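You operate a simulated robot arm through the tools that you are given. There is no shell and no other tool. Be economical: measure what you need, move in short steps, check, and stop when the job is done.

The job below is to be done with a simulated two-armed robot. You get a single attempt, and the scene is never put back.

JOB
Put the ball valve marked "26" from the top of the goods-in table in the top deck of the parts cart and the ball valve marked "29" on the shelf under the change bench. Put the red hook tag on the top of the cake bench away on the middle shelf of the steel rack. Put the elbow on the top of the cake bench away on the top of the issue table. Take the work lamp and put it on the shelf under the plate rack. Put one of the white filter elements from the back of the grey bench with a plate rack on the shelf under the plate rack. Put the 2 small strainer basket from the top of the cake bench in the green tray and the 1 small strainer basket on the orange blanking disc. Do these in any order. Set down upright: ball valve, work lamp, white filter element, small strainer basket.
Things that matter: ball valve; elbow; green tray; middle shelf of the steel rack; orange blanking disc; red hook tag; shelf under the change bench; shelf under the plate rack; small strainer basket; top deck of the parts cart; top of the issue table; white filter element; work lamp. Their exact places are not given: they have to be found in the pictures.

It is judged by the outcome, as a careful person would: the job done as asked, and still so three seconds after it is handed in. It fails if anything else is knocked over, pushed out of place, dropped, spilled or broken.

ROBOT AND FRAMES
Two 7-joint arms with fingered hands on one trunk, on a base that drives. Base frame: it is fixed to the floor where the robot stands at the start and does not move with it; the origin is under the middle of the robot, x ahead of it, y to its left, z up; the surface under the hand at the start is at about z = 0.66. Lengths are in m, angles in degrees, forces in N, time in s.
The left shoulder is at the start at [0.095, 0.104, 0.84], the right one opposite. With the tool pointing down near the work surface each hand reaches from about 0.32 to 0.64 m from the robot's upright axis, wherever it stands, measured 20 degrees to its own side. Places, roughly: ball valve [0.5, 0, 0.75]; elbow [1.5, 0.25, 0.75]; green tray (20x26x5 cm) [1.7, 0.1, 0.8]; middle shelf of the steel rack (140x22 cm) [-3.46, 4.5, 0.96]; orange blanking disc [1.75, 0.5, 0.75]; red hook tag [1.5, 0, 0.75]; shelf under the change bench [-1.4, 1.3, 0.2]; shelf under the plate rack [3.6, -0.2, 0.3]; small strainer basket [1.75, 0.5, 0.75]; top deck of the parts cart [0.5, 1, 0.6]; top of the issue table [3.6, 1.1, 0.8]; white filter element [3.75, 0, 0.75]; work lamp (6x6x21 cm) [3.7, 0.2, 0.9]. Payload 2.4 kg a hand.
The tool frame of a hand sits at the grasp point between the pads (the TCP): z along the fingers, y along the line on which they close. The tips reach 0.017 m beyond it. Largest opening 0.088 m; the body of the gripper starts 0.047 m behind the TCP. The gripper is a hand of 2 fingers: y runs from the thumb to the fingers, the wrist lies at [0, 0, -0.165] in the tool frame.
Orientation is that of the tool frame in the base frame, as a unit quaternion [x, y, z, w]. With the fingers straight down and closing along the base's y, the tool's x points along the base's -x, its y along +y and its z along -z.

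CONTROLS
- The arms move only by the tool jog_arm. It takes "left_series", "right_series" or both (then of equal length, played together; a hand with none holds still); each is a list of rows, each a list of 6 numbers: the turn, a rotation vector about the base's x, y, z in degrees, then the shift along the base's x, y, z in m. In form: [[ax, ay, az, tx, ty, tz], ...]. A call has 1 to 8 rows; each row shifts and turns the commanded pose from where the row before left it. A row lasts 0.2 s, in which the tool goes at most 0.05 m and 8.6 degrees; a call with a longer step from one row to the next is refused whole. Where a pose cannot be reached the arm comes as near as it can. A force on the tool above 40 N (or 10 N above the force at the start of the call, whichever is more), or a blocked arm, ends the call early, and 0.2 s more pass. In this call time passes only in rows, and 0.2 s behind the last. It gives the time, the measured TCP pose, the force on the tool (base axes), the opening and the grip force at its end, in the units of the frame above (readings bear some noise), with the torque about the TCP (base axes, N m) and any sound that the robot's microphone picked up, and new pictures: "pictures" is both (left out), scene, wrist or none (wrist: the cameras of the hands that moved).
- Cameras (640 x 400 px; columns grow to the right, rows downward): "scene" is now at [0.1262, 0.0262, 0.7925]; the picture's right is [0.31, -0.95, 0.00], its down [0.10, 0.03, -0.99] and it looks along [0.94, 0.31, 0.10] (base axes); focal length 214 px, centre (320, 200). "left" rides on the left gripper at [-0.05, 0.003, -0.063] in its tool frame; the picture's right is [-0.06, -1.00, 0.00], its down [0.78, -0.05, -0.62] and it looks along [0.62, -0.04, 0.79] (tool axes); focal length 275 px, centre (320, 200). "right" rides on the right gripper at [0.05, 0.003, -0.064] in its tool frame; the picture's right is [-0.06, 1.00, 0.00], its down [-0.78, -0.05, -0.62] and it looks along [-0.62, -0.04, 0.79] (tool axes); focal length 275 px, centre (320, 200).
- slide_trunk(by): slides the trunk up (or, below 0, down) by that many m; the arms and the scene camera ride with it, the base frame stays. It gives what a move gives, with no picture.
- steer(legs): drives the robot by 1 to 6 legs, each [ahead, left, turn to the left] in m, m and degrees, along the robot's own axes; the way and the turn of a leg run together, so that a leg with both is an arc; at most 1.5 m and 180 degrees a leg. The arms and the cameras ride along, it lands a little off, and it stops where it bumps. It gives what a move gives, and a new picture of the scene camera.
- finger_targets(finger1, thumb_bend, hand): sets how far each is bent, from 0 (flat) to 100 (curled in); at 30 the hand is open as for a grip, at 70 the pads meet at the TCP. One left out holds its place. A second passes; each finger stops where it meets its share of the squeeze, and holds until it gets a number again. It is the only way to open and close the hand. It gives what a move gives, with no picture; readings hold the bend of each and the force on the fingers (four entries, about 0 where the hand has none), thumb and palm.
- turn_head(pan, tilt): turns the head with the scene camera to pan (to the left, within 60 degrees either way) and tilt (down, from -29 to 69), counted from straight ahead of the robot. It gives what a move gives, and a new picture of the scene camera.
- probe_pixels(camera, pixels): for up to 12 pixels [column, row] of the newest picture of that camera ("zoom" is the newest enlarged one), the place [x, y, z] in the base frame of the surface seen there, good to about 0.003 m. It takes no simulated time.
- close_up(camera, box): a new picture of the part [left, top, right, bottom] of that camera's present view, enlarged. It takes no simulated time.
- hand_in(): hands the job in; it is judged then, once.

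Keep the steps short. Do not move on a guess: measure, check each grasp and each placing, and mend mistakes. In all there are 322 turns and 360 pictures (those below and enlarged ones count). Leave the grippers open and the arms clear of the work at the hand-in unless told otherwise, and finish with a single line.

The tools are called after "Emit:" as a command line: name --argument value ..., lists and objects as JSON in quotes. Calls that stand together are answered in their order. jog_arm: Moves the arms, as the interface text tells. Its arguments: {"type":"object","properties":{"left_series":{"type":"array","items":{"type":"array","items":{"type":"number"}}},"right_series":{"type":"array","items":{"type":"array","items":{"type":"number"}}},"pictures":{"type":"string","enum":["both","scene","wrist","none"]}},"required":[]} The other tools are called the same way: slide_trunk (by) slides the trunk up or down; finger_targets (finger1, thumb_bend, hand) moves the fingers one by one; steer (legs) drives the base; turn_head (pan, tilt) turns the head that bears the scene camera; probe_pixels (camera, pixels) gives the place of the surface under pixels of a picture; close_up (camera, box) takes an enlarged picture of a part of a camera's view; hand_in () hands the job in.

At the start:

```text
clock: 0.0
left_ee_pos: [0.3805, 0.2549, 0.924]
left_tool_rot: [0.0, 1.0, 0.0, 0.0]
left_force: [0.5, 0.0, -0.2]
left_ft_torque: [0.01, 0.01, 0.0]
left_finger_gap: 0.0879
left_gripper_force: 0.0
left_shape: jaw
left_bend: [30.0, 30.0]
left_finger forces: [0.0, 0.0, 0.0, 0.0, 0.0, 0.1]
right_ee_pos: [0.3517, -0.0583, 0.95]
right_tool_rot: [0.0, 1.0, 0.0, -0.001]
right_force: [0.6, -0.3, -0.6]
right_ft_torque: [0.01, 0.01, 0.0]
right_finger_gap: 0.088
right_gripper_force: 0.0
right_shape: jaw
right_bend: [30.0, 30.0]
right_finger forces: [0.1, 0.0, 0.0, 0.0, 0.0, 0.1]
trunk travel left (down, up): [-0.075, 0.775]
robot x, y, heading: [0.0014, -0.0008, 0.0]
head pan, tilt: [18.3, -5.8]
```

scene: 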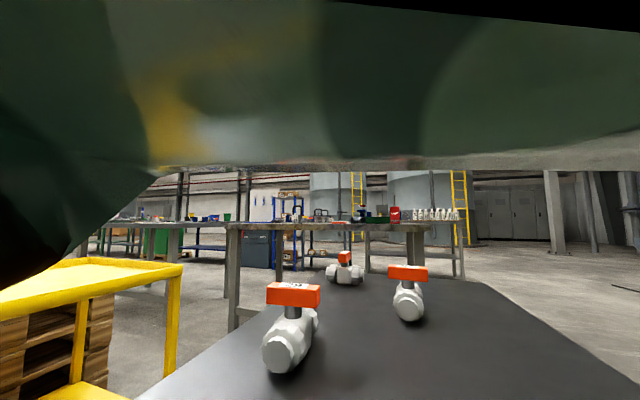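
right: 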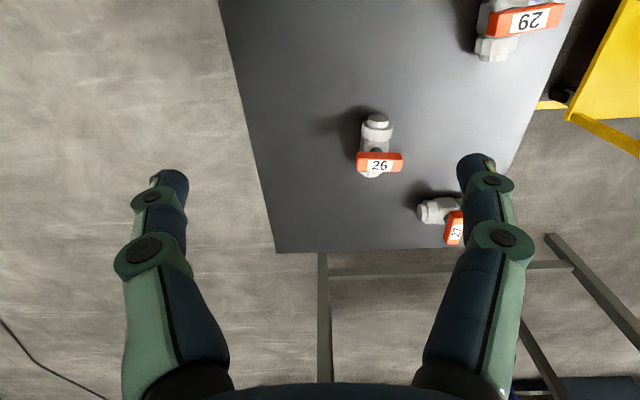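
left: 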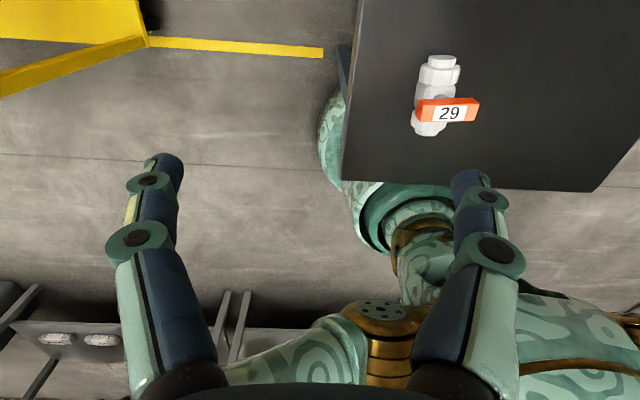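

Valves 26, 29 and a third show on the goods-in table. I measure them first with both wrist cameras.

Emit:
probe_pixels --camera "right" --pixels '[[360, 163], [400, 163], [378, 163], [377, 120], [370, 175], [455, 228], [430, 212], [530, 20], [492, 50], [300, 120], [240, 100], [600, 60]]'

Emit:
probe_pixels --camera "left" --pixels '[[420, 110], [476, 110], [448, 112], [441, 63], [428, 130], [550, 120], [348, 178], [365, 10], [70, 20]]'

Emit:
turn_head --pan 0 --tilt 30

```text
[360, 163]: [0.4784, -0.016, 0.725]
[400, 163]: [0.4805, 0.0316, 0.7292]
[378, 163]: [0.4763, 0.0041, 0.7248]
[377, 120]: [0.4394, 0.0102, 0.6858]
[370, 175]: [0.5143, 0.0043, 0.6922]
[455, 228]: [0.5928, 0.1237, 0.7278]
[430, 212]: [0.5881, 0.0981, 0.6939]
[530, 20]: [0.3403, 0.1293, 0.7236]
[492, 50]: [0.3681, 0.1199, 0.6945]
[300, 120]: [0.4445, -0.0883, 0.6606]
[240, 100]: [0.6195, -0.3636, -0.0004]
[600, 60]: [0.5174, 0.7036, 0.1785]
```

```text
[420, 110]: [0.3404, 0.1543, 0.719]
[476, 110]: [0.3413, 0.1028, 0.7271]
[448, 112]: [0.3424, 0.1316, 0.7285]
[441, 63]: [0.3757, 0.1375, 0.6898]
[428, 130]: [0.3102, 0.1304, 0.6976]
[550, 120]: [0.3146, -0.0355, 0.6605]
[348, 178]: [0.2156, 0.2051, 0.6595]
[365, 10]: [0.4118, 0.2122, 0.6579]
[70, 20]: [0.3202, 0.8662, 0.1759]
```

```text
clock: 1.0
left_ee_pos: [0.38, 0.2549, 0.9235]
left_tool_rot: [0.0, 1.0, 0.0, 0.0]
left_force: [0.2, -0.4, 0.3]
left_ft_torque: [0.0, -0.01, 0.02]
left_finger_gap: 0.0878
left_gripper_force: 0.1
left_shape: jaw
left_bend: [30.0, 30.0]
left_finger forces: [0.1, 0.0, 0.0, 0.0, 0.0, 0.0]
right_ee_pos: [0.3525, -0.058, 0.9499]
right_tool_rot: [0.0, 1.0, -0.001, 0.001]
right_force: [0.5, -0.3, 0.1]
right_ft_torque: [0.01, 0.0, 0.0]
right_finger_gap: 0.088
right_gripper_force: 0.0
right_shape: jaw
right_bend: [30.0, 30.0]
right_finger forces: [0.0, 0.0, 0.0, 0.0, 0.1, 0.0]
trunk travel left (down, up): [-0.075, 0.775]
robot x, y, heading: [0.0015, -0.0027, 0.1]
head pan, tilt: [0.0, 30.0]
```

scene: 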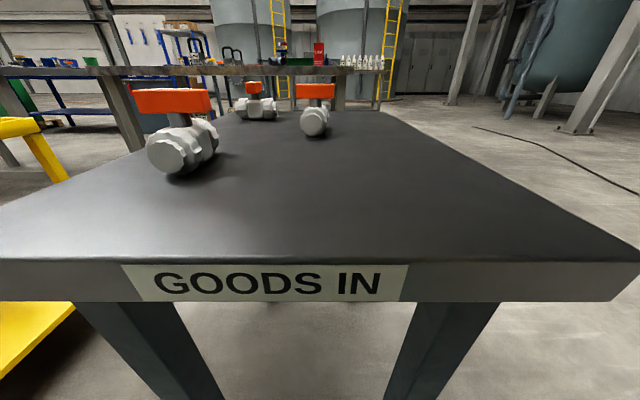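

Valves measured (handles run along y, bodies along x). I raise the trunk for an overview.

Emit:
slide_trunk --by 0.4

Emit:
turn_head --pan 50 --tilt 35

Emit:
turn_head --pan 0 --tilt 20

```text
clock: 4.8
left_ee_pos: [0.3803, 0.2555, 1.3233]
left_tool_rot: [0.0, 1.0, 0.0, 0.0]
left_force: [0.6, 0.7, -0.4]
left_ft_torque: [0.01, 0.0, 0.01]
left_finger_gap: 0.0877
left_gripper_force: 0.1
left_shape: jaw
left_bend: [30.0, 30.0]
left_finger forces: [0.0, 0.0, 0.0, 0.0, 0.1, 0.0]
right_ee_pos: [0.3524, -0.0569, 1.3485]
right_tool_rot: [-0.001, 1.0, 0.001, 0.0]
right_force: [-0.1, 0.6, 0.0]
right_ft_torque: [-0.02, 0.0, 0.0]
right_finger_gap: 0.0878
right_gripper_force: 0.1
right_shape: jaw
right_bend: [30.0, 30.0]
right_finger forces: [0.0, 0.1, 0.0, 0.0, 0.0, 0.0]
trunk travel left (down, up): [-0.475, 0.375]
robot x, y, heading: [0.0013, 0.0004, -0.1]
head pan, tilt: [0.0, 30.0]
```

```text
clock: 6.0
left_ee_pos: [0.3805, 0.2546, 1.3236]
left_tool_rot: [0.001, 1.0, 0.0, 0.0]
left_force: [-0.5, -0.6, 0.3]
left_ft_torque: [0.0, -0.03, 0.05]
left_finger_gap: 0.0878
left_gripper_force: 0.1
left_shape: jaw
left_bend: [30.0, 30.0]
left_finger forces: [0.1, 0.0, 0.0, 0.1, 0.0, 0.1]
right_ee_pos: [0.352, -0.0567, 1.3492]
right_tool_rot: [0.0, 1.0, 0.0, 0.001]
right_force: [-0.8, -0.2, 0.3]
right_ft_torque: [0.03, 0.01, -0.02]
right_finger_gap: 0.0879
right_gripper_force: 0.0
right_shape: jaw
right_bend: [30.0, 30.0]
right_finger forces: [0.0, 0.1, 0.0, 0.1, 0.0, 0.1]
trunk travel left (down, up): [-0.475, 0.375]
robot x, y, heading: [-0.0038, 0.0014, 0.2]
head pan, tilt: [50.0, 35.0]
```

scene: 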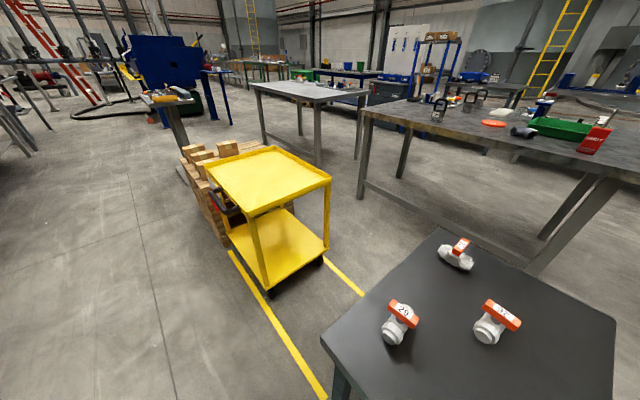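

```text
clock: 7.2
left_ee_pos: [0.3817, 0.2554, 1.3234]
left_tool_rot: [0.0, 1.0, 0.0, 0.0]
left_force: [0.2, 0.1, 0.6]
left_ft_torque: [0.0, 0.0, 0.0]
left_finger_gap: 0.088
left_gripper_force: 0.1
left_shape: jaw
left_bend: [30.0, 30.0]
left_finger forces: [0.1, 0.1, 0.1, 0.0, 0.1, 0.0]
right_ee_pos: [0.3527, -0.0579, 1.3494]
right_tool_rot: [0.001, 1.0, 0.0, 0.0]
right_force: [0.2, -0.8, 0.2]
right_ft_torque: [0.0, -0.01, -0.02]
right_finger_gap: 0.0878
right_gripper_force: 0.1
right_shape: jaw
right_bend: [30.0, 30.0]
right_finger forces: [0.0, 0.0, 0.1, 0.1, 0.0, 0.1]
trunk travel left (down, up): [-0.475, 0.375]
robot x, y, heading: [0.0003, 0.0012, -0.1]
head pan, tilt: [0.0, 20.0]
```

scene: 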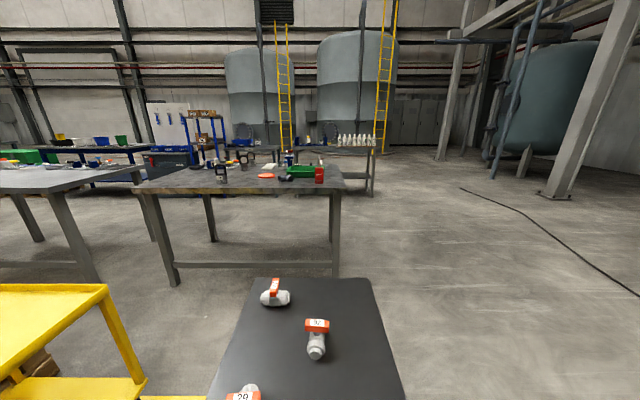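

Good overview. I zoom on the cake bench and take points on the table valve handles.

Emit:
close_up --camera "scene" --box '[130, 140, 390, 300]'

Emit:
close_up --camera "right" --box '[200, 0, 600, 250]'

```text
2.46 times, centred on (260, 220) of scene
```

zoom: 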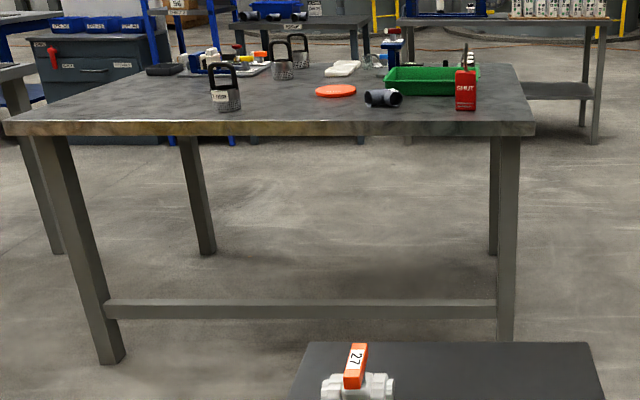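

```text
1.60 times, centred on (400, 125) of right
```

zoom: 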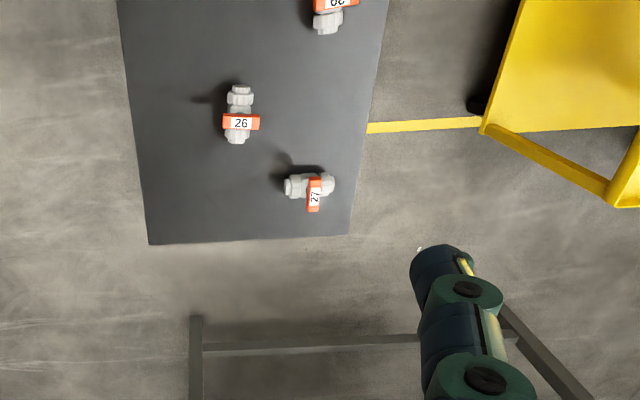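

Three strainer baskets, disc, tray, elbow and red tag are on the cake bench. Next I turn toward the change bench (behind left) with raised arms to see its shelf.

Emit:
steer --legs '[[-0.15, 0, 0], [0, 0, 130]]'

Emit:
close_up --camera "scene" --box '[0, 0, 640, 400]'

```text
clock: 13.8
left_ee_pos: [-0.5807, 0.1507, 1.3239]
left_tool_rot: [0.895, -0.447, 0.0, 0.0]
left_force: [-0.1, -0.1, 0.2]
left_ft_torque: [-0.03, 0.01, 0.0]
left_finger_gap: 0.0882
left_gripper_force: 0.0
left_shape: jaw
left_bend: [30.0, 30.0]
left_finger forces: [0.0, 0.0, 0.0, 0.0, 0.0, 0.1]
right_ee_pos: [-0.3127, 0.3154, 1.3498]
right_tool_rot: [0.895, -0.446, -0.001, 0.0]
right_force: [-0.6, -0.1, -0.8]
right_ft_torque: [0.0, 0.0, 0.01]
right_finger_gap: 0.088
right_gripper_force: 0.1
right_shape: jaw
right_bend: [30.0, 30.0]
right_finger forces: [0.1, 0.0, 0.1, 0.0, 0.1, 0.0]
trunk travel left (down, up): [-0.475, 0.375]
robot x, y, heading: [-0.1462, 0.0021, 126.9]
head pan, tilt: [0.0, 20.0]
```

scene: 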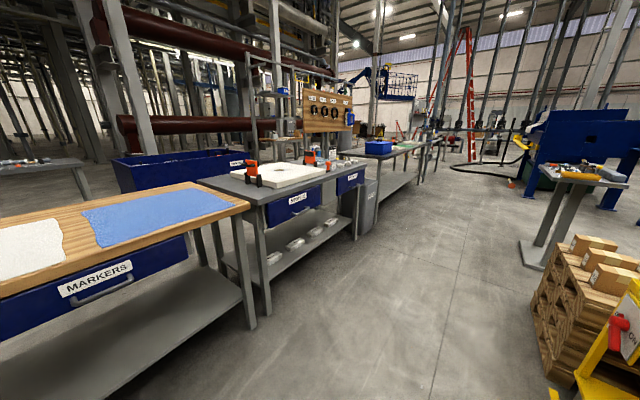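

```text
1.00 times, centred on (320, 200) of scene (not enlarged: the box is as wide or as high as the picture)
```

zoom: 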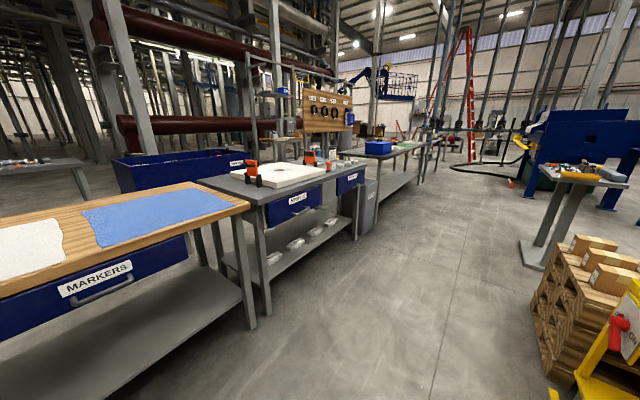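

Emit:
close_up --camera "scene" --box '[190, 130, 390, 330]'

Emit:
probe_pixels --camera "scene" --pixels '[[265, 313], [262, 290], [358, 238], [240, 268], [300, 262], [345, 225], [362, 165], [264, 206], [262, 225], [325, 220], [250, 310], [172, 340]]'

```text
2.00 times, centred on (290, 230) of scene
```

zoom: 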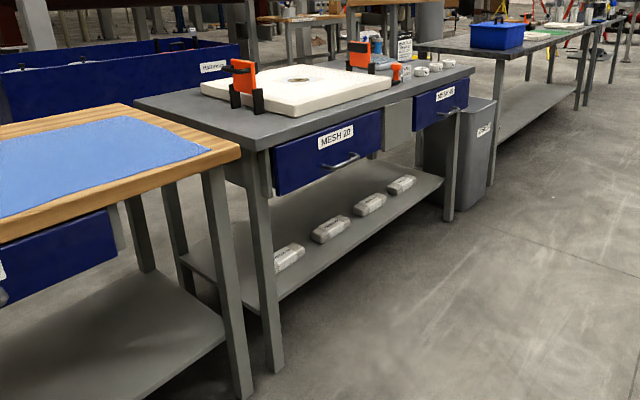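

```text
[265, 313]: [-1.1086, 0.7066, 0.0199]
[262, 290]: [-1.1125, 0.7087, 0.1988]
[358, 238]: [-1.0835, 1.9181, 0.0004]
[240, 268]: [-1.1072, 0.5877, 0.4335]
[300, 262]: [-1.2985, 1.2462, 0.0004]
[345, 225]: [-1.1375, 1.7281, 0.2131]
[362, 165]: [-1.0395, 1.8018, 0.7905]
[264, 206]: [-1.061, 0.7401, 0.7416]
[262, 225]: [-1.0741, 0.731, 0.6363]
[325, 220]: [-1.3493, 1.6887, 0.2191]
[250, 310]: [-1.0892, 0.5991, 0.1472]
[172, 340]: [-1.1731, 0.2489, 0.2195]
```

The middle bench (top edge x≈-1.04, shelf z≈0.22) matches the change bench; its shelf needs a pitched tool under drawers. So I'll grip valve handles with a pitched tool from the table's -y side, facing +y. I drive there.

Emit:
steer --legs '[[0, 0, -37], [-0.48, 0, 0], [0, -0.56, 0]]'

```text
clock: 21.2
left_ee_pos: [0.142, -0.0929, 1.3244]
left_tool_rot: [0.717, -0.697, 0.0, 0.0]
left_force: [-0.5, -0.5, -1.0]
left_ft_torque: [0.01, 0.01, -0.02]
left_finger_gap: 0.0881
left_gripper_force: 0.1
left_shape: jaw
left_bend: [30.0, 30.0]
left_finger forces: [0.0, 0.0, 0.0, 0.1, 0.0, 0.0]
right_ee_pos: [0.4544, -0.1108, 1.3495]
right_tool_rot: [0.718, -0.696, 0.001, 0.0]
right_force: [1.0, -0.1, 0.3]
right_ft_torque: [0.02, -0.07, 0.01]
right_finger_gap: 0.0878
right_gripper_force: 0.0
right_shape: jaw
right_bend: [30.0, 30.0]
right_finger forces: [0.0, 0.0, 0.1, 0.0, 0.1, 0.0]
trunk travel left (down, up): [-0.475, 0.375]
robot x, y, heading: [0.4086, -0.4636, 91.6]
head pan, tilt: [0.0, 20.0]
```

scene: 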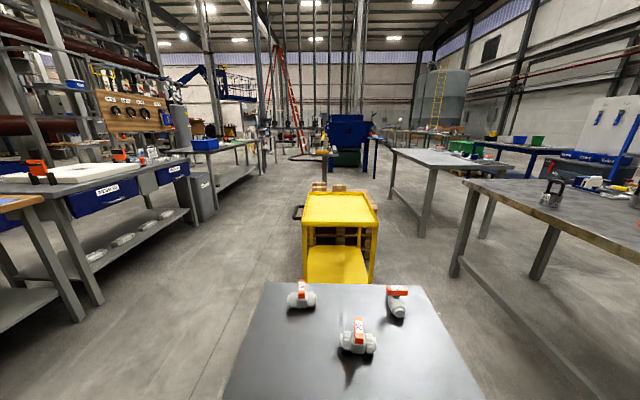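

Both valves lie ahead. I lower the trunk, then bring the left hand to a 50°-pitched pre-grasp for valve 29.

Emit:
slide_trunk --by -0.35

Emit:
jog_arm --left_series '[[8.33, 0, 0, 0.0333, 0.0235, -0.03], [8.33, 0, 0, 0.0333, 0.0235, -0.03], [8.33, 0, 0, 0.0333, 0.0235, -0.03], [8.33, 0, 0, 0.0333, 0.0235, -0.03], [8.33, 0, 0, 0.0333, 0.0235, -0.03], [8.33, 0, 0, 0.0333, 0.0235, -0.03]]'

```text
clock: 24.6
left_ee_pos: [0.1423, -0.0928, 0.973]
left_tool_rot: [0.717, -0.697, 0.0, 0.0]
left_force: [0.2, 0.2, -0.3]
left_ft_torque: [-0.03, -0.02, 0.01]
left_finger_gap: 0.0877
left_gripper_force: 0.1
left_shape: jaw
left_bend: [30.0, 30.0]
left_finger forces: [0.0, 0.0, 0.0, 0.1, 0.1, 0.0]
right_ee_pos: [0.4549, -0.1132, 0.9986]
right_tool_rot: [0.717, -0.697, 0.0, 0.0]
right_force: [0.8, 0.0, 0.2]
right_ft_torque: [0.01, 0.02, 0.0]
right_finger_gap: 0.0881
right_gripper_force: 0.1
right_shape: jaw
right_bend: [30.0, 30.0]
right_finger forces: [0.1, 0.1, 0.0, 0.0, 0.0, 0.0]
trunk travel left (down, up): [-0.125, 0.725]
robot x, y, heading: [0.4094, -0.4662, 91.4]
head pan, tilt: [0.0, 20.0]
```

```text
refused: row 1 steps farther than a row can; nothing moved
```

Emit:
jog_arm --left_series '[[7.14, 0, 0, 0.0285, 0.02, -0.0267], [7.14, 0, 0, 0.0285, 0.02, -0.0267], [7.14, 0, 0, 0.0285, 0.02, -0.0267], [7.14, 0, 0, 0.0285, 0.02, -0.0267], [7.14, 0, 0, 0.0285, 0.02, -0.0267], [7.14, 0, 0, 0.0285, 0.02, -0.0267], [7.14, 0, 0, 0.0285, 0.02, -0.0267]]'

```text
clock: 26.2
left_ee_pos: [0.3427, 0.0504, 0.7852]
left_tool_rot: [0.651, -0.631, -0.293, -0.304]
left_force: [-0.6, -0.6, 0.4]
left_ft_torque: [-0.01, -0.02, -0.02]
left_finger_gap: 0.0879
left_gripper_force: 0.0
left_shape: jaw
left_bend: [30.0, 30.0]
left_finger forces: [0.0, 0.1, 0.1, 0.0, 0.1, 0.0]
right_ee_pos: [0.4541, -0.1118, 0.999]
right_tool_rot: [0.718, -0.696, 0.0, 0.0]
right_force: [0.5, 0.3, -0.4]
right_ft_torque: [0.0, 0.0, -0.02]
right_finger_gap: 0.0881
right_gripper_force: 0.0
right_shape: jaw
right_bend: [30.0, 30.0]
right_finger forces: [0.1, 0.0, 0.0, 0.1, 0.0, 0.0]
trunk travel left (down, up): [-0.125, 0.725]
robot x, y, heading: [0.4088, -0.4647, 91.8]
head pan, tilt: [0.0, 20.0]
```

scene: 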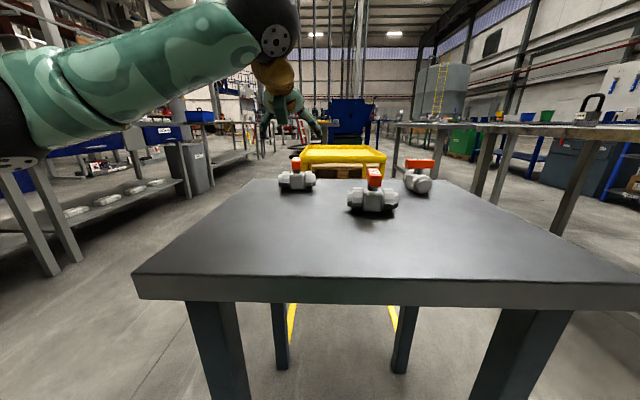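
left: 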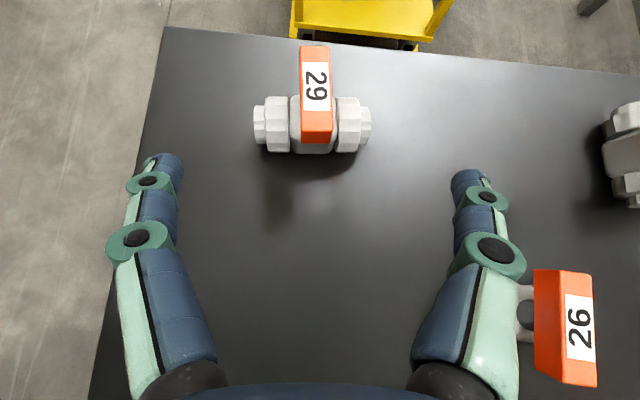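

The hand lines up with 29's handle (pixels ~(300–330, 47–143)). I measure the handle.

Emit:
probe_pixels --camera "left" --pixels '[[304, 110], [331, 108], [318, 108], [314, 50], [318, 134], [318, 141], [302, 134], [332, 134], [318, 150], [280, 120], [568, 290], [568, 370]]'

Emit:
close_up --camera "scene" --box '[270, 140, 450, 230]'

```text
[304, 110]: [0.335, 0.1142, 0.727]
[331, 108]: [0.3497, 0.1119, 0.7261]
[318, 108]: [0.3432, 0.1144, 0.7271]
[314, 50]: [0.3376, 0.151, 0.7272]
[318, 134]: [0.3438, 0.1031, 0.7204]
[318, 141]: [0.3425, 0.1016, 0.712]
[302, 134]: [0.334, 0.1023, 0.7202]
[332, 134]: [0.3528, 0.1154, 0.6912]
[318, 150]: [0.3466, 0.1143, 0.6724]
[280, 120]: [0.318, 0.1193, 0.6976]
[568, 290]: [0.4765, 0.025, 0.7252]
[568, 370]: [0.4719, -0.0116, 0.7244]
```

```text
3.56 times, centred on (360, 185) of scene
```

zoom: 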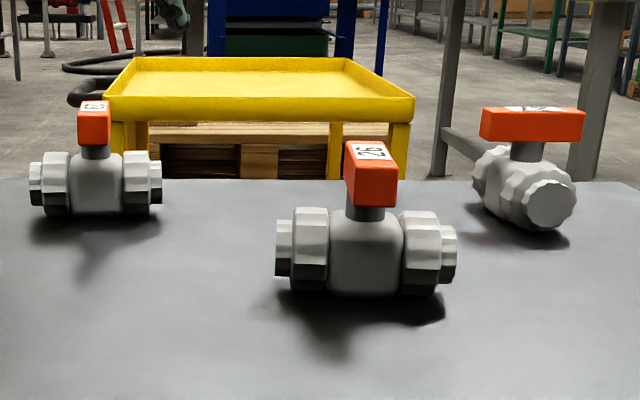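

Handle centre ≈(0.343, 0.127, 0.719), 18 mm thick. Moving in along the approach, then closing.

Emit:
jog_arm --left_series '[[0, 0, 0, 0, 0.025, -0.0203], [0, 0, 0, 0, 0.025, -0.0203], [0, 0, 0, 0.0005, 0.0246, -0.0203]]' --pictures "wrist"

Emit:
finger_targets --hand "left" --finger1 70 --thumb_bend 70

Emit:
jog_arm --left_series '[[0, 0, 0, 0, 0, 0.03], [0, 0, 0, 0, 0, 0.03], [0, 0, 0, 0, -0.02, 0.03], [0, 0, 0, -0.01, -0.03, 0.02]]'

```text
clock: 27.0
left_ee_pos: [0.3422, 0.125, 0.7225]
left_tool_rot: [0.651, -0.631, -0.294, -0.302]
left_force: [-0.4, -0.6, 0.2]
left_ft_torque: [-0.03, -0.03, 0.01]
left_finger_gap: 0.0879
left_gripper_force: 0.1
left_shape: jaw
left_bend: [30.0, 30.0]
left_finger forces: [0.0, 0.1, 0.0, 0.0, 0.0, 0.0]
right_ee_pos: [0.4548, -0.1116, 0.9998]
right_tool_rot: [0.717, -0.697, 0.0, 0.001]
right_force: [-0.3, 1.3, -0.2]
right_ft_torque: [-0.01, 0.04, 0.03]
right_finger_gap: 0.0878
right_gripper_force: 0.2
right_shape: jaw
right_bend: [30.0, 30.0]
right_finger forces: [0.1, 0.0, 0.0, 0.0, 0.1, 0.0]
trunk travel left (down, up): [-0.125, 0.725]
robot x, y, heading: [0.4094, -0.4635, 91.7]
head pan, tilt: [0.0, 20.0]
```

left: 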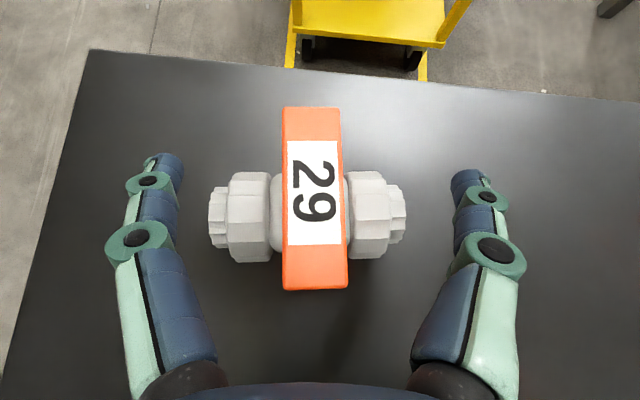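

```text
clock: 28.0
left_ee_pos: [0.3417, 0.124, 0.7236]
left_tool_rot: [0.651, -0.631, -0.295, -0.303]
left_force: [0.0, -0.8, -0.3]
left_ft_torque: [-0.03, -0.01, 0.03]
left_finger_gap: 0.0103
left_gripper_force: 2.9
left_shape: fingers
left_bend: [62.0, 67.0]
left_finger forces: [3.2, 0.0, 0.0, 0.0, 3.1, 0.0]
right_ee_pos: [0.4546, -0.1119, 0.9997]
right_tool_rot: [0.718, -0.696, 0.0, 0.0]
right_force: [-0.3, -0.1, -0.1]
right_ft_torque: [0.03, -0.01, -0.02]
right_finger_gap: 0.0881
right_gripper_force: 0.1
right_shape: jaw
right_bend: [30.0, 30.0]
right_finger forces: [0.1, 0.0, 0.0, 0.0, 0.0, 0.0]
trunk travel left (down, up): [-0.125, 0.725]
robot x, y, heading: [0.4094, -0.4577, 91.9]
head pan, tilt: [0.0, 20.0]
```

```text
clock: 29.0
left_ee_pos: [0.3298, 0.0706, 0.8367]
left_tool_rot: [0.65, -0.631, -0.295, -0.303]
left_force: [0.0, -0.3, -1.5]
left_ft_torque: [0.01, -0.02, 0.01]
left_finger_gap: 0.01
left_gripper_force: 3.7
left_shape: fingers
left_bend: [62.0, 67.0]
left_finger forces: [3.3, 0.0, 0.0, 0.0, 3.1, 0.1]
right_ee_pos: [0.4549, -0.1119, 1.0001]
right_tool_rot: [0.717, -0.697, 0.0, 0.0]
right_force: [0.2, -0.4, -0.1]
right_ft_torque: [0.01, 0.01, 0.02]
right_finger_gap: 0.0879
right_gripper_force: 0.0
right_shape: jaw
right_bend: [30.0, 30.0]
right_finger forces: [0.1, 0.0, 0.0, 0.0, 0.0, 0.0]
trunk travel left (down, up): [-0.125, 0.725]
robot x, y, heading: [0.4113, -0.466, 91.7]
head pan, tilt: [0.0, 20.0]
```

scene: 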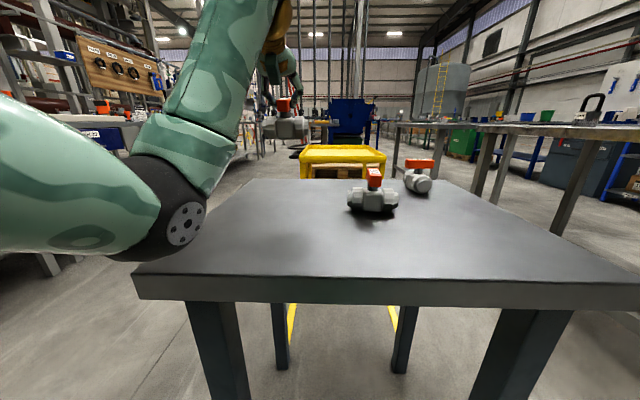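
left: 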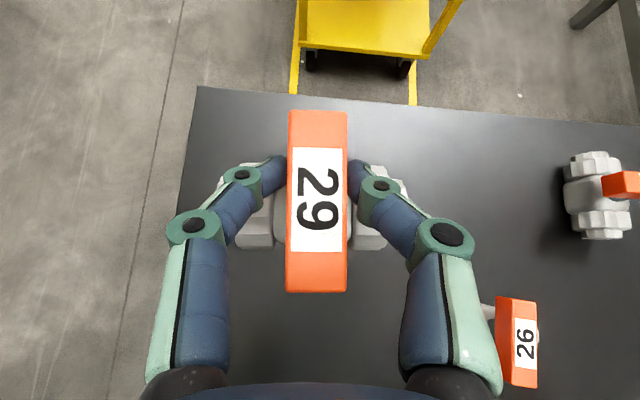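

29 is held upright. Now the right hand goes to a 40° pre-grasp on 26 while the left lifts.

Emit:
jog_arm --left_series '[[0, 0, 0, -0.015, -0.01, 0.025], [0, 0, 0, -0.015, -0.01, 0.025], [0, 0, 0, -0.015, -0.01, 0.025], [0, 0, 0, -0.015, -0.01, 0.025], [0, 0, 0, 0, 0, 0.02], [0, 0, 0, 0, 0, 0.02]]' --right_series '[[6.67, 0, 0, 0.004, 0.009, -0.0333], [6.67, 0, 0, 0.004, 0.009, -0.0333], [6.67, 0, 0, 0.004, 0.009, -0.0333], [6.67, 0, 0, 0.004, 0.009, -0.0333], [6.67, 0, 0, 0.004, 0.009, -0.0333], [6.67, 0, 0, 0.004, 0.009, -0.0333]]'

```text
clock: 30.4
left_ee_pos: [0.2687, 0.0691, 0.9615]
left_tool_rot: [0.65, -0.631, -0.295, -0.303]
left_force: [0.3, 0.3, -1.6]
left_ft_torque: [0.02, -0.03, 0.01]
left_finger_gap: 0.0102
left_gripper_force: 3.4
left_shape: fingers
left_bend: [62.0, 67.0]
left_finger forces: [3.2, 0.1, 0.1, 0.1, 3.1, 0.1]
left hand out of reach, approached as far as the arm can: row 3, 4, 5, 6
right_ee_pos: [0.4834, -0.058, 0.8007]
right_tool_rot: [0.675, -0.654, -0.238, -0.245]
right_force: [-0.6, -0.3, 0.2]
right_ft_torque: [0.01, 0.01, 0.01]
right_finger_gap: 0.0881
right_gripper_force: 0.0
right_shape: jaw
right_bend: [30.0, 30.0]
right_finger forces: [0.1, 0.0, 0.0, 0.0, 0.1, 0.0]
trunk travel left (down, up): [-0.125, 0.725]
robot x, y, heading: [0.4071, -0.4662, 91.9]
head pan, tilt: [0.0, 20.0]
```

scene: 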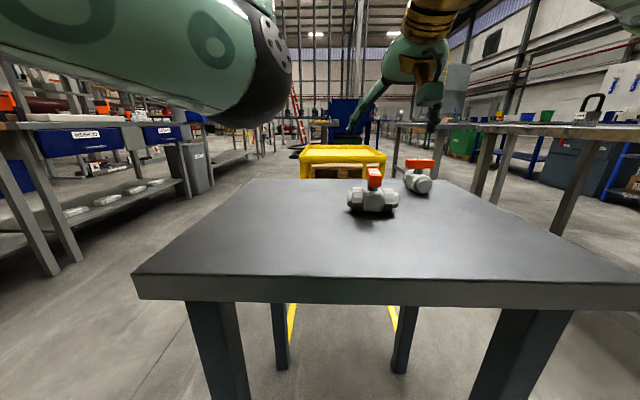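
right: 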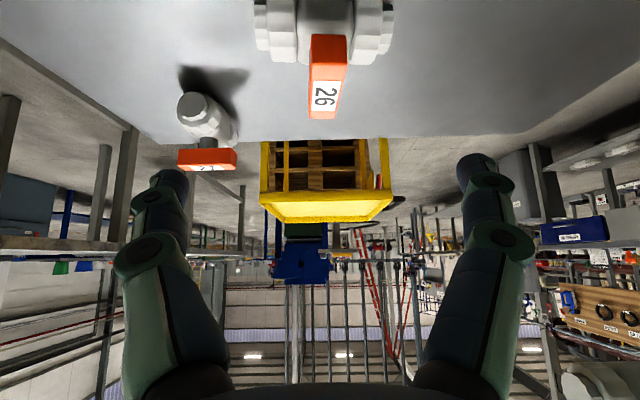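
left: 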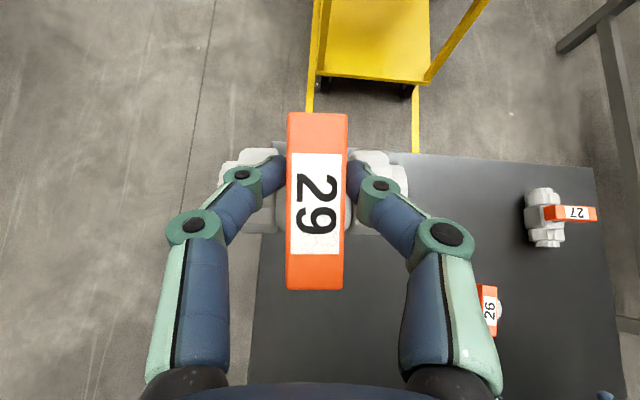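

Emit:
probe_pixels --camera "right" --pixels '[[313, 60], [344, 65], [328, 60], [330, 38], [322, 115], [314, 95], [338, 95], [328, 20]]'

Emit:
probe_pixels --camera "left" --pixels '[[490, 292], [490, 330], [480, 310]]'

```text
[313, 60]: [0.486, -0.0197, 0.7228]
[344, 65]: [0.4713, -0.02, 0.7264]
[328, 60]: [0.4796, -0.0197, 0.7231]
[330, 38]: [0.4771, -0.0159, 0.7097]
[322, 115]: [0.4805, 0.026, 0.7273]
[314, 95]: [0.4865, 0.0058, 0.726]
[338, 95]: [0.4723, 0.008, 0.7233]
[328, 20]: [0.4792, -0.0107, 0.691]
```

```text
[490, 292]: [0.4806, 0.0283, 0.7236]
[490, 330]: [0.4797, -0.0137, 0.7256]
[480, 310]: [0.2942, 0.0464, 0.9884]
```

Emit:
jog_arm --right_series '[[0, 0, 0, -0.001, 0.0305, -0.0385], [0, 0, 0, -0.001, 0.0305, -0.0385]]' --pictures "wrist"

Emit:
finger_targets --hand "right" --finger1 70 --thumb_bend 70

Emit:
jog_arm --right_series '[[0, 0, 0, 0, 0, 0.03], [0, 0, 0, 0, 0, 0.04], [0, 0, 0, 0, -0.01, 0.04], [0, 0, 0, 0.01, -0.01, 0.04]]'

```text
clock: 31.0
left_ee_pos: [0.2676, 0.0696, 0.9607]
left_tool_rot: [0.651, -0.631, -0.295, -0.303]
left_force: [0.9, 0.7, -1.0]
left_ft_torque: [0.0, 0.0, -0.01]
left_finger_gap: 0.0106
left_gripper_force: 3.4
left_shape: fingers
left_bend: [62.0, 67.0]
left_finger forces: [3.2, 0.0, 0.0, 0.0, 3.2, 0.0]
right_ee_pos: [0.4797, -0.0011, 0.7222]
right_tool_rot: [0.674, -0.655, -0.238, -0.246]
right_force: [0.9, 0.5, -0.3]
right_ft_torque: [0.01, -0.03, 0.05]
right_finger_gap: 0.0881
right_gripper_force: 0.2
right_shape: jaw
right_bend: [30.0, 30.0]
right_finger forces: [0.0, 0.1, 0.0, 0.1, 0.1, 0.0]
trunk travel left (down, up): [-0.125, 0.725]
robot x, y, heading: [0.4057, -0.4646, 91.6]
head pan, tilt: [0.0, 20.0]
```

right: 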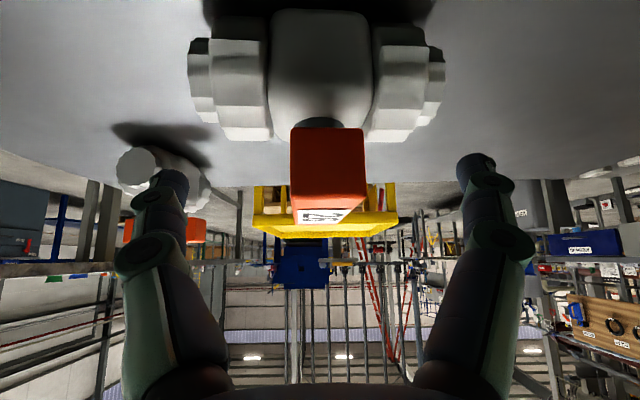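

```text
clock: 32.0
left_ee_pos: [0.268, 0.0695, 0.9605]
left_tool_rot: [0.651, -0.631, -0.295, -0.303]
left_force: [-0.6, -0.4, -1.7]
left_ft_torque: [-0.01, 0.02, -0.02]
left_finger_gap: 0.0103
left_gripper_force: 3.6
left_shape: fingers
left_bend: [62.0, 67.0]
left_finger forces: [3.2, 0.0, 0.1, 0.0, 3.1, 0.0]
right_ee_pos: [0.4799, -0.0015, 0.7237]
right_tool_rot: [0.675, -0.654, -0.237, -0.246]
right_force: [0.4, 0.4, 0.5]
right_ft_torque: [0.0, 0.02, 0.01]
right_finger_gap: 0.0105
right_gripper_force: 3.4
right_shape: fingers
right_bend: [63.0, 66.0]
right_finger forces: [3.3, 0.0, 0.1, 0.1, 3.3, 0.0]
trunk travel left (down, up): [-0.125, 0.725]
robot x, y, heading: [0.4093, -0.4664, 91.8]
head pan, tilt: [0.0, 20.0]
```

```text
clock: 33.0
left_ee_pos: [0.2686, 0.0684, 0.9589]
left_tool_rot: [0.65, -0.631, -0.295, -0.303]
left_force: [-0.3, 0.1, -1.0]
left_ft_torque: [-0.02, -0.01, 0.05]
left_finger_gap: 0.0105
left_gripper_force: 3.4
left_shape: fingers
left_bend: [62.0, 67.0]
left_finger forces: [3.2, 0.1, 0.0, 0.0, 3.2, 0.1]
right_ee_pos: [0.4859, -0.017, 0.8727]
right_tool_rot: [0.675, -0.654, -0.237, -0.245]
right_force: [0.2, -0.2, -2.6]
right_ft_torque: [-0.02, 0.0, 0.02]
right_finger_gap: 0.0105
right_gripper_force: 3.3
right_shape: fingers
right_bend: [63.0, 67.0]
right_finger forces: [3.2, 0.0, 0.1, 0.0, 3.3, 0.1]
trunk travel left (down, up): [-0.125, 0.725]
robot x, y, heading: [0.4082, -0.4633, 91.7]
head pan, tilt: [0.0, 20.0]
```

scene: 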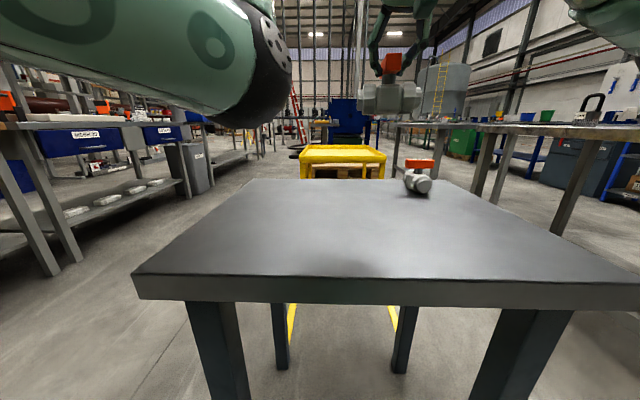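
right: 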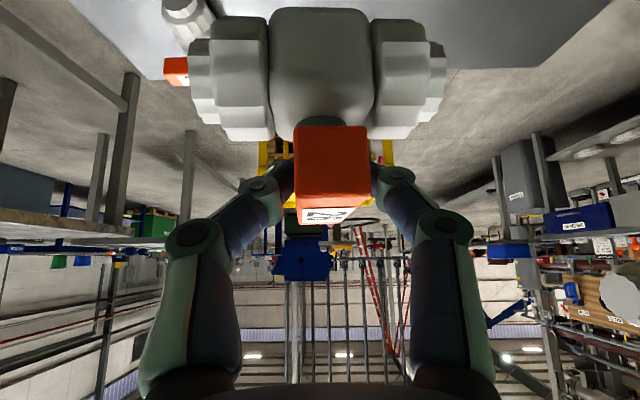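

Both valves are held. I probe the cart's deck edges.

Emit:
slide_trunk --by 0.25

Emit:
turn_head --pan 0 --tilt 25

Emit:
close_up --camera "scene" --box '[240, 80, 440, 200]'

```text
clock: 35.6
left_ee_pos: [0.2687, 0.0697, 1.2098]
left_tool_rot: [0.651, -0.632, -0.294, -0.303]
left_force: [0.0, 0.2, -0.9]
left_ft_torque: [-0.02, -0.05, 0.02]
left_finger_gap: 0.0102
left_gripper_force: 3.3
left_shape: fingers
left_bend: [62.0, 67.0]
left_finger forces: [3.2, 0.0, 0.0, 0.1, 3.2, 0.0]
right_ee_pos: [0.4871, -0.016, 1.1235]
right_tool_rot: [0.673, -0.656, -0.237, -0.246]
right_force: [0.5, 0.7, -1.1]
right_ft_torque: [0.0, -0.01, 0.02]
right_finger_gap: 0.0103
right_gripper_force: 3.1
right_shape: fingers
right_bend: [63.0, 67.0]
right_finger forces: [3.3, 0.1, 0.0, 0.0, 3.3, 0.0]
trunk travel left (down, up): [-0.375, 0.475]
robot x, y, heading: [0.4073, -0.4621, 91.7]
head pan, tilt: [0.0, 20.0]
```

```text
clock: 36.2
left_ee_pos: [0.2696, 0.0705, 1.2111]
left_tool_rot: [0.651, -0.631, -0.294, -0.302]
left_force: [0.7, -0.5, -1.7]
left_ft_torque: [-0.02, 0.01, -0.03]
left_finger_gap: 0.0104
left_gripper_force: 3.6
left_shape: fingers
left_bend: [62.0, 67.0]
left_finger forces: [3.1, 0.1, 0.1, 0.0, 3.2, 0.1]
right_ee_pos: [0.4872, -0.0172, 1.1227]
right_tool_rot: [0.675, -0.654, -0.239, -0.245]
right_force: [0.2, 0.1, -1.5]
right_ft_torque: [-0.03, 0.0, 0.03]
right_finger_gap: 0.0105
right_gripper_force: 3.4
right_shape: fingers
right_bend: [63.0, 67.0]
right_finger forces: [3.4, 0.0, 0.0, 0.1, 3.3, 0.0]
trunk travel left (down, up): [-0.375, 0.475]
robot x, y, heading: [0.4079, -0.4642, 91.6]
head pan, tilt: [0.0, 25.0]
```

scene: 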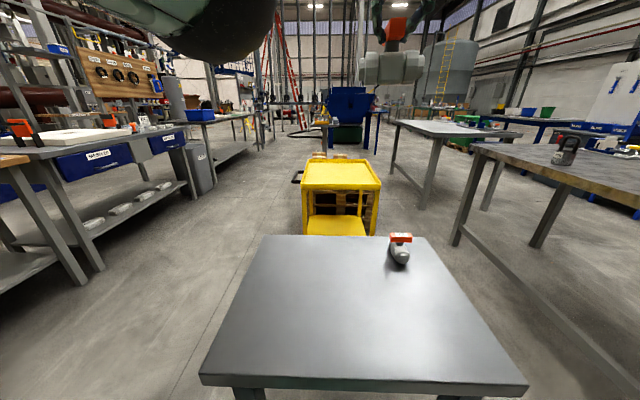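

```text
3.20 times, centred on (340, 140) of scene
```

zoom: 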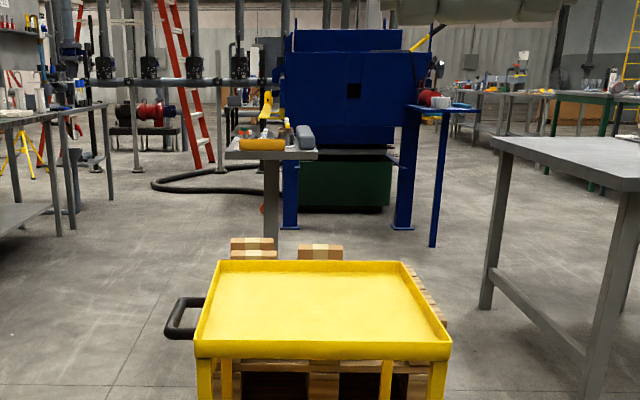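

Emit:
probe_pixels --camera "scene" --pixels '[[340, 178], [340, 186], [304, 186], [379, 184], [310, 163], [366, 163], [340, 170], [296, 178], [110, 212], [190, 150], [45, 230], [205, 380]]'

```text
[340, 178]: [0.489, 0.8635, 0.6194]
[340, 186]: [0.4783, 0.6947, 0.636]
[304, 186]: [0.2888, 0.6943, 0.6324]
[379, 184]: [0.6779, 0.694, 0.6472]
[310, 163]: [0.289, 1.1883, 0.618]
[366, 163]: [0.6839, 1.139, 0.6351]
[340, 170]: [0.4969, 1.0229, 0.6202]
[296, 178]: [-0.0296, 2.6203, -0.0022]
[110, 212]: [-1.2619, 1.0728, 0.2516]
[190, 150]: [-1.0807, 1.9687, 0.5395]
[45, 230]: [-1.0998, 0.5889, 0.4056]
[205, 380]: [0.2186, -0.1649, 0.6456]
```

Cart deck: x 0.29–0.68, y 0.69–1.2, z 0.62. I drive round to its left side, facing +x.

Emit:
steer --legs '[[0, 0.7, 0], [1.41, 0, 0], [0, 0, -91.6], [0.2, 0, 0]]'

```text
clock: 51.6
left_ee_pos: [0.458, 1.0139, 1.211]
left_tool_rot: [0.009, 0.906, -0.017, 0.422]
left_force: [-0.2, -0.4, -1.8]
left_ft_torque: [-0.03, 0.01, 0.0]
left_finger_gap: 0.0101
left_gripper_force: 3.0
left_shape: fingers
left_bend: [62.0, 67.0]
left_finger forces: [3.1, 0.0, 0.0, 0.0, 3.0, 0.0]
right_ee_pos: [0.3604, 0.8005, 1.1219]
right_tool_rot: [0.01, 0.94, -0.014, 0.341]
right_force: [0.3, 0.1, -2.1]
right_ft_torque: [0.01, 0.0, 0.04]
right_finger_gap: 0.0104
right_gripper_force: 3.8
right_shape: fingers
right_bend: [63.0, 67.0]
right_finger forces: [3.3, 0.1, 0.0, 0.0, 3.2, 0.1]
trunk travel left (down, up): [-0.375, 0.475]
robot x, y, heading: [-0.0847, 0.9046, -1.1]
head pan, tilt: [0.0, 25.0]
```

scene: 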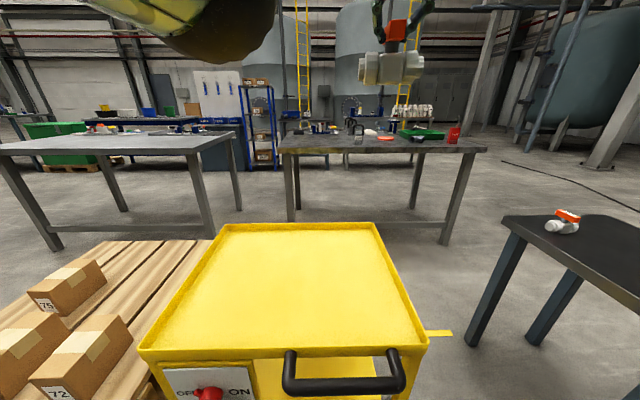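

I lower the trunk and bring valve 26 down over the deck.

Emit:
slide_trunk --by -0.25

Emit:
jog_arm --right_series '[[0, 0, 0, 0.02, 0.01, -0.03], [0, 0, 0, 0.02, 0.01, -0.04], [0, 0, 0, 0.02, 0.01, -0.04], [0, 0, 0, 0, 0, -0.03], [0, 0, 0, 0, 0, -0.02]]'

```text
clock: 54.2
left_ee_pos: [0.4581, 1.0134, 0.9604]
left_tool_rot: [0.01, 0.906, -0.017, 0.423]
left_force: [1.4, 0.0, -2.0]
left_ft_torque: [-0.03, 0.0, 0.02]
left_finger_gap: 0.0102
left_gripper_force: 3.3
left_shape: fingers
left_bend: [62.0, 67.0]
left_finger forces: [3.2, 0.0, 0.0, 0.0, 3.1, 0.0]
right_ee_pos: [0.3591, 0.8007, 0.8729]
right_tool_rot: [0.011, 0.94, -0.015, 0.342]
right_force: [0.6, 0.4, -1.3]
right_ft_torque: [0.0, 0.01, -0.01]
right_finger_gap: 0.0103
right_gripper_force: 2.9
right_shape: fingers
right_bend: [63.0, 67.0]
right_finger forces: [3.3, 0.1, 0.0, 0.0, 3.2, 0.0]
trunk travel left (down, up): [-0.125, 0.725]
robot x, y, heading: [-0.0819, 0.903, -1.3]
head pan, tilt: [0.0, 25.0]
```

```text
clock: 55.4
left_ee_pos: [0.4572, 1.0135, 0.9599]
left_tool_rot: [0.01, 0.906, -0.017, 0.422]
left_force: [-0.3, 0.4, -2.1]
left_ft_torque: [-0.02, 0.02, 0.05]
left_finger_gap: 0.0104
left_gripper_force: 3.0
left_shape: fingers
left_bend: [62.0, 67.0]
left_finger forces: [3.2, 0.1, 0.0, 0.0, 3.1, 0.0]
right_ee_pos: [0.4174, 0.8288, 0.7134]
right_tool_rot: [0.01, 0.939, -0.015, 0.342]
right_force: [-0.4, 0.4, -1.7]
right_ft_torque: [0.01, 0.02, 0.01]
right_finger_gap: 0.0102
right_gripper_force: 2.8
right_shape: fingers
right_bend: [63.0, 67.0]
right_finger forces: [3.4, 0.0, 0.1, 0.0, 3.2, 0.1]
trunk travel left (down, up): [-0.125, 0.725]
robot x, y, heading: [-0.0856, 0.9023, -1.3]
head pan, tilt: [0.0, 25.0]
```

scene: 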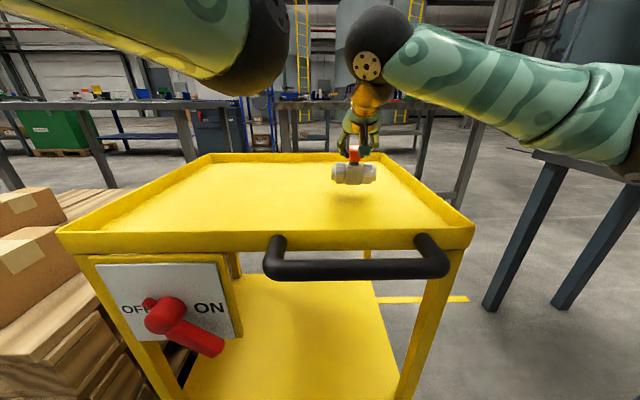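
right: 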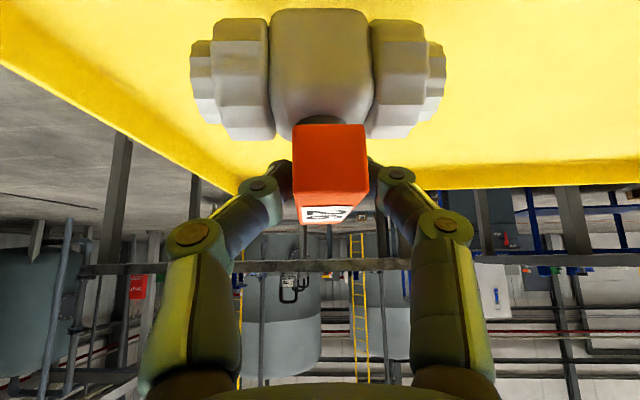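

About 3 cm to go; I lower slowly until contact.

Emit:
jog_arm --right_series '[[0, 0, 0, 0, 0, -0.015], [0, 0, 0, 0, 0, -0.008], [0, 0, 0, 0, 0, -0.004], [0, 0, 0, 0, 0, -0.003]]' --pictures "none"

```text
clock: 56.4
left_ee_pos: [0.4581, 1.0139, 0.961]
left_tool_rot: [0.009, 0.906, -0.016, 0.422]
left_force: [0.0, -0.2, -1.2]
left_ft_torque: [0.01, -0.02, -0.05]
left_finger_gap: 0.0101
left_gripper_force: 2.8
left_shape: fingers
left_bend: [62.0, 67.0]
left_finger forces: [3.2, 0.0, 0.0, 0.0, 3.2, 0.0]
right_ee_pos: [0.4192, 0.8307, 0.6828]
right_tool_rot: [0.01, 0.94, -0.014, 0.341]
right_force: [0.2, -0.3, -0.5]
right_ft_torque: [0.01, 0.03, 0.01]
right_finger_gap: 0.0105
right_gripper_force: 3.1
right_shape: fingers
right_bend: [63.0, 67.0]
right_finger forces: [3.2, 0.1, 0.0, 0.0, 3.4, 0.0]
trunk travel left (down, up): [-0.125, 0.725]
robot x, y, heading: [-0.0834, 0.9033, -1.3]
head pan, tilt: [0.0, 25.0]
```

Emit:
jog_arm --right_series '[[0, 0, 0, 0, 0, -0.002], [0, 0, 0, 0, 0, -0.002]]' --pictures "scene"

Emit:
close_up --camera "scene" --box '[270, 120, 450, 230]'

```text
clock: 57.0
left_ee_pos: [0.457, 1.0125, 0.9618]
left_tool_rot: [0.009, 0.906, -0.016, 0.423]
left_force: [-0.3, 0.1, -1.4]
left_ft_torque: [0.01, 0.03, 0.01]
left_finger_gap: 0.0103
left_gripper_force: 3.1
left_shape: fingers
left_bend: [62.0, 67.0]
left_finger forces: [3.2, 0.1, 0.0, 0.0, 3.2, 0.1]
right_ee_pos: [0.418, 0.8295, 0.6801]
right_tool_rot: [0.011, 0.939, -0.014, 0.343]
right_force: [0.2, -0.1, 5.2]
right_ft_torque: [0.04, -0.05, -0.05]
right_finger_gap: 0.0101
right_gripper_force: 3.8
right_shape: fingers
right_bend: [64.0, 67.0]
right_finger forces: [4.0, 0.0, 0.1, 0.0, 4.2, 0.0]
trunk travel left (down, up): [-0.125, 0.725]
robot x, y, heading: [-0.0857, 0.9009, -1.2]
head pan, tilt: [0.0, 25.0]
```

scene: 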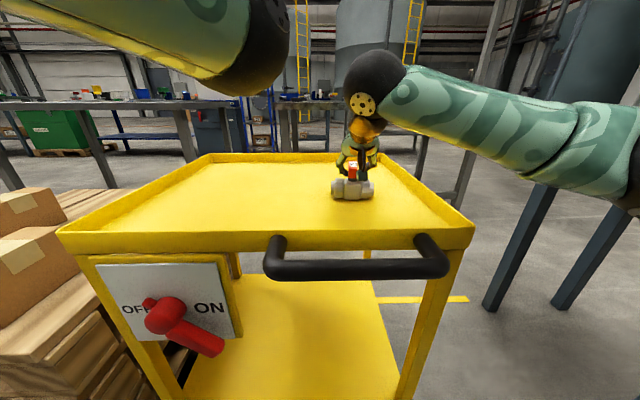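

```text
3.56 times, centred on (360, 175) of scene
```

zoom: 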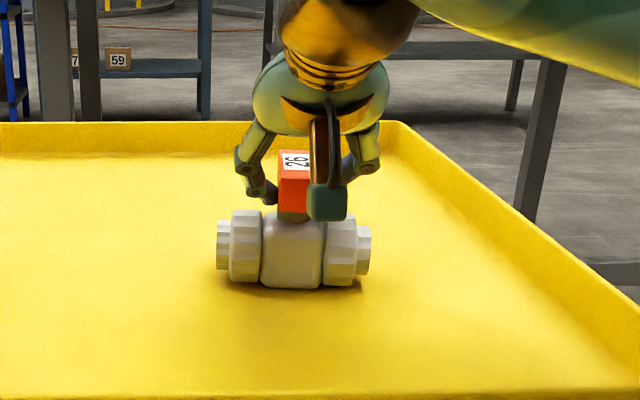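

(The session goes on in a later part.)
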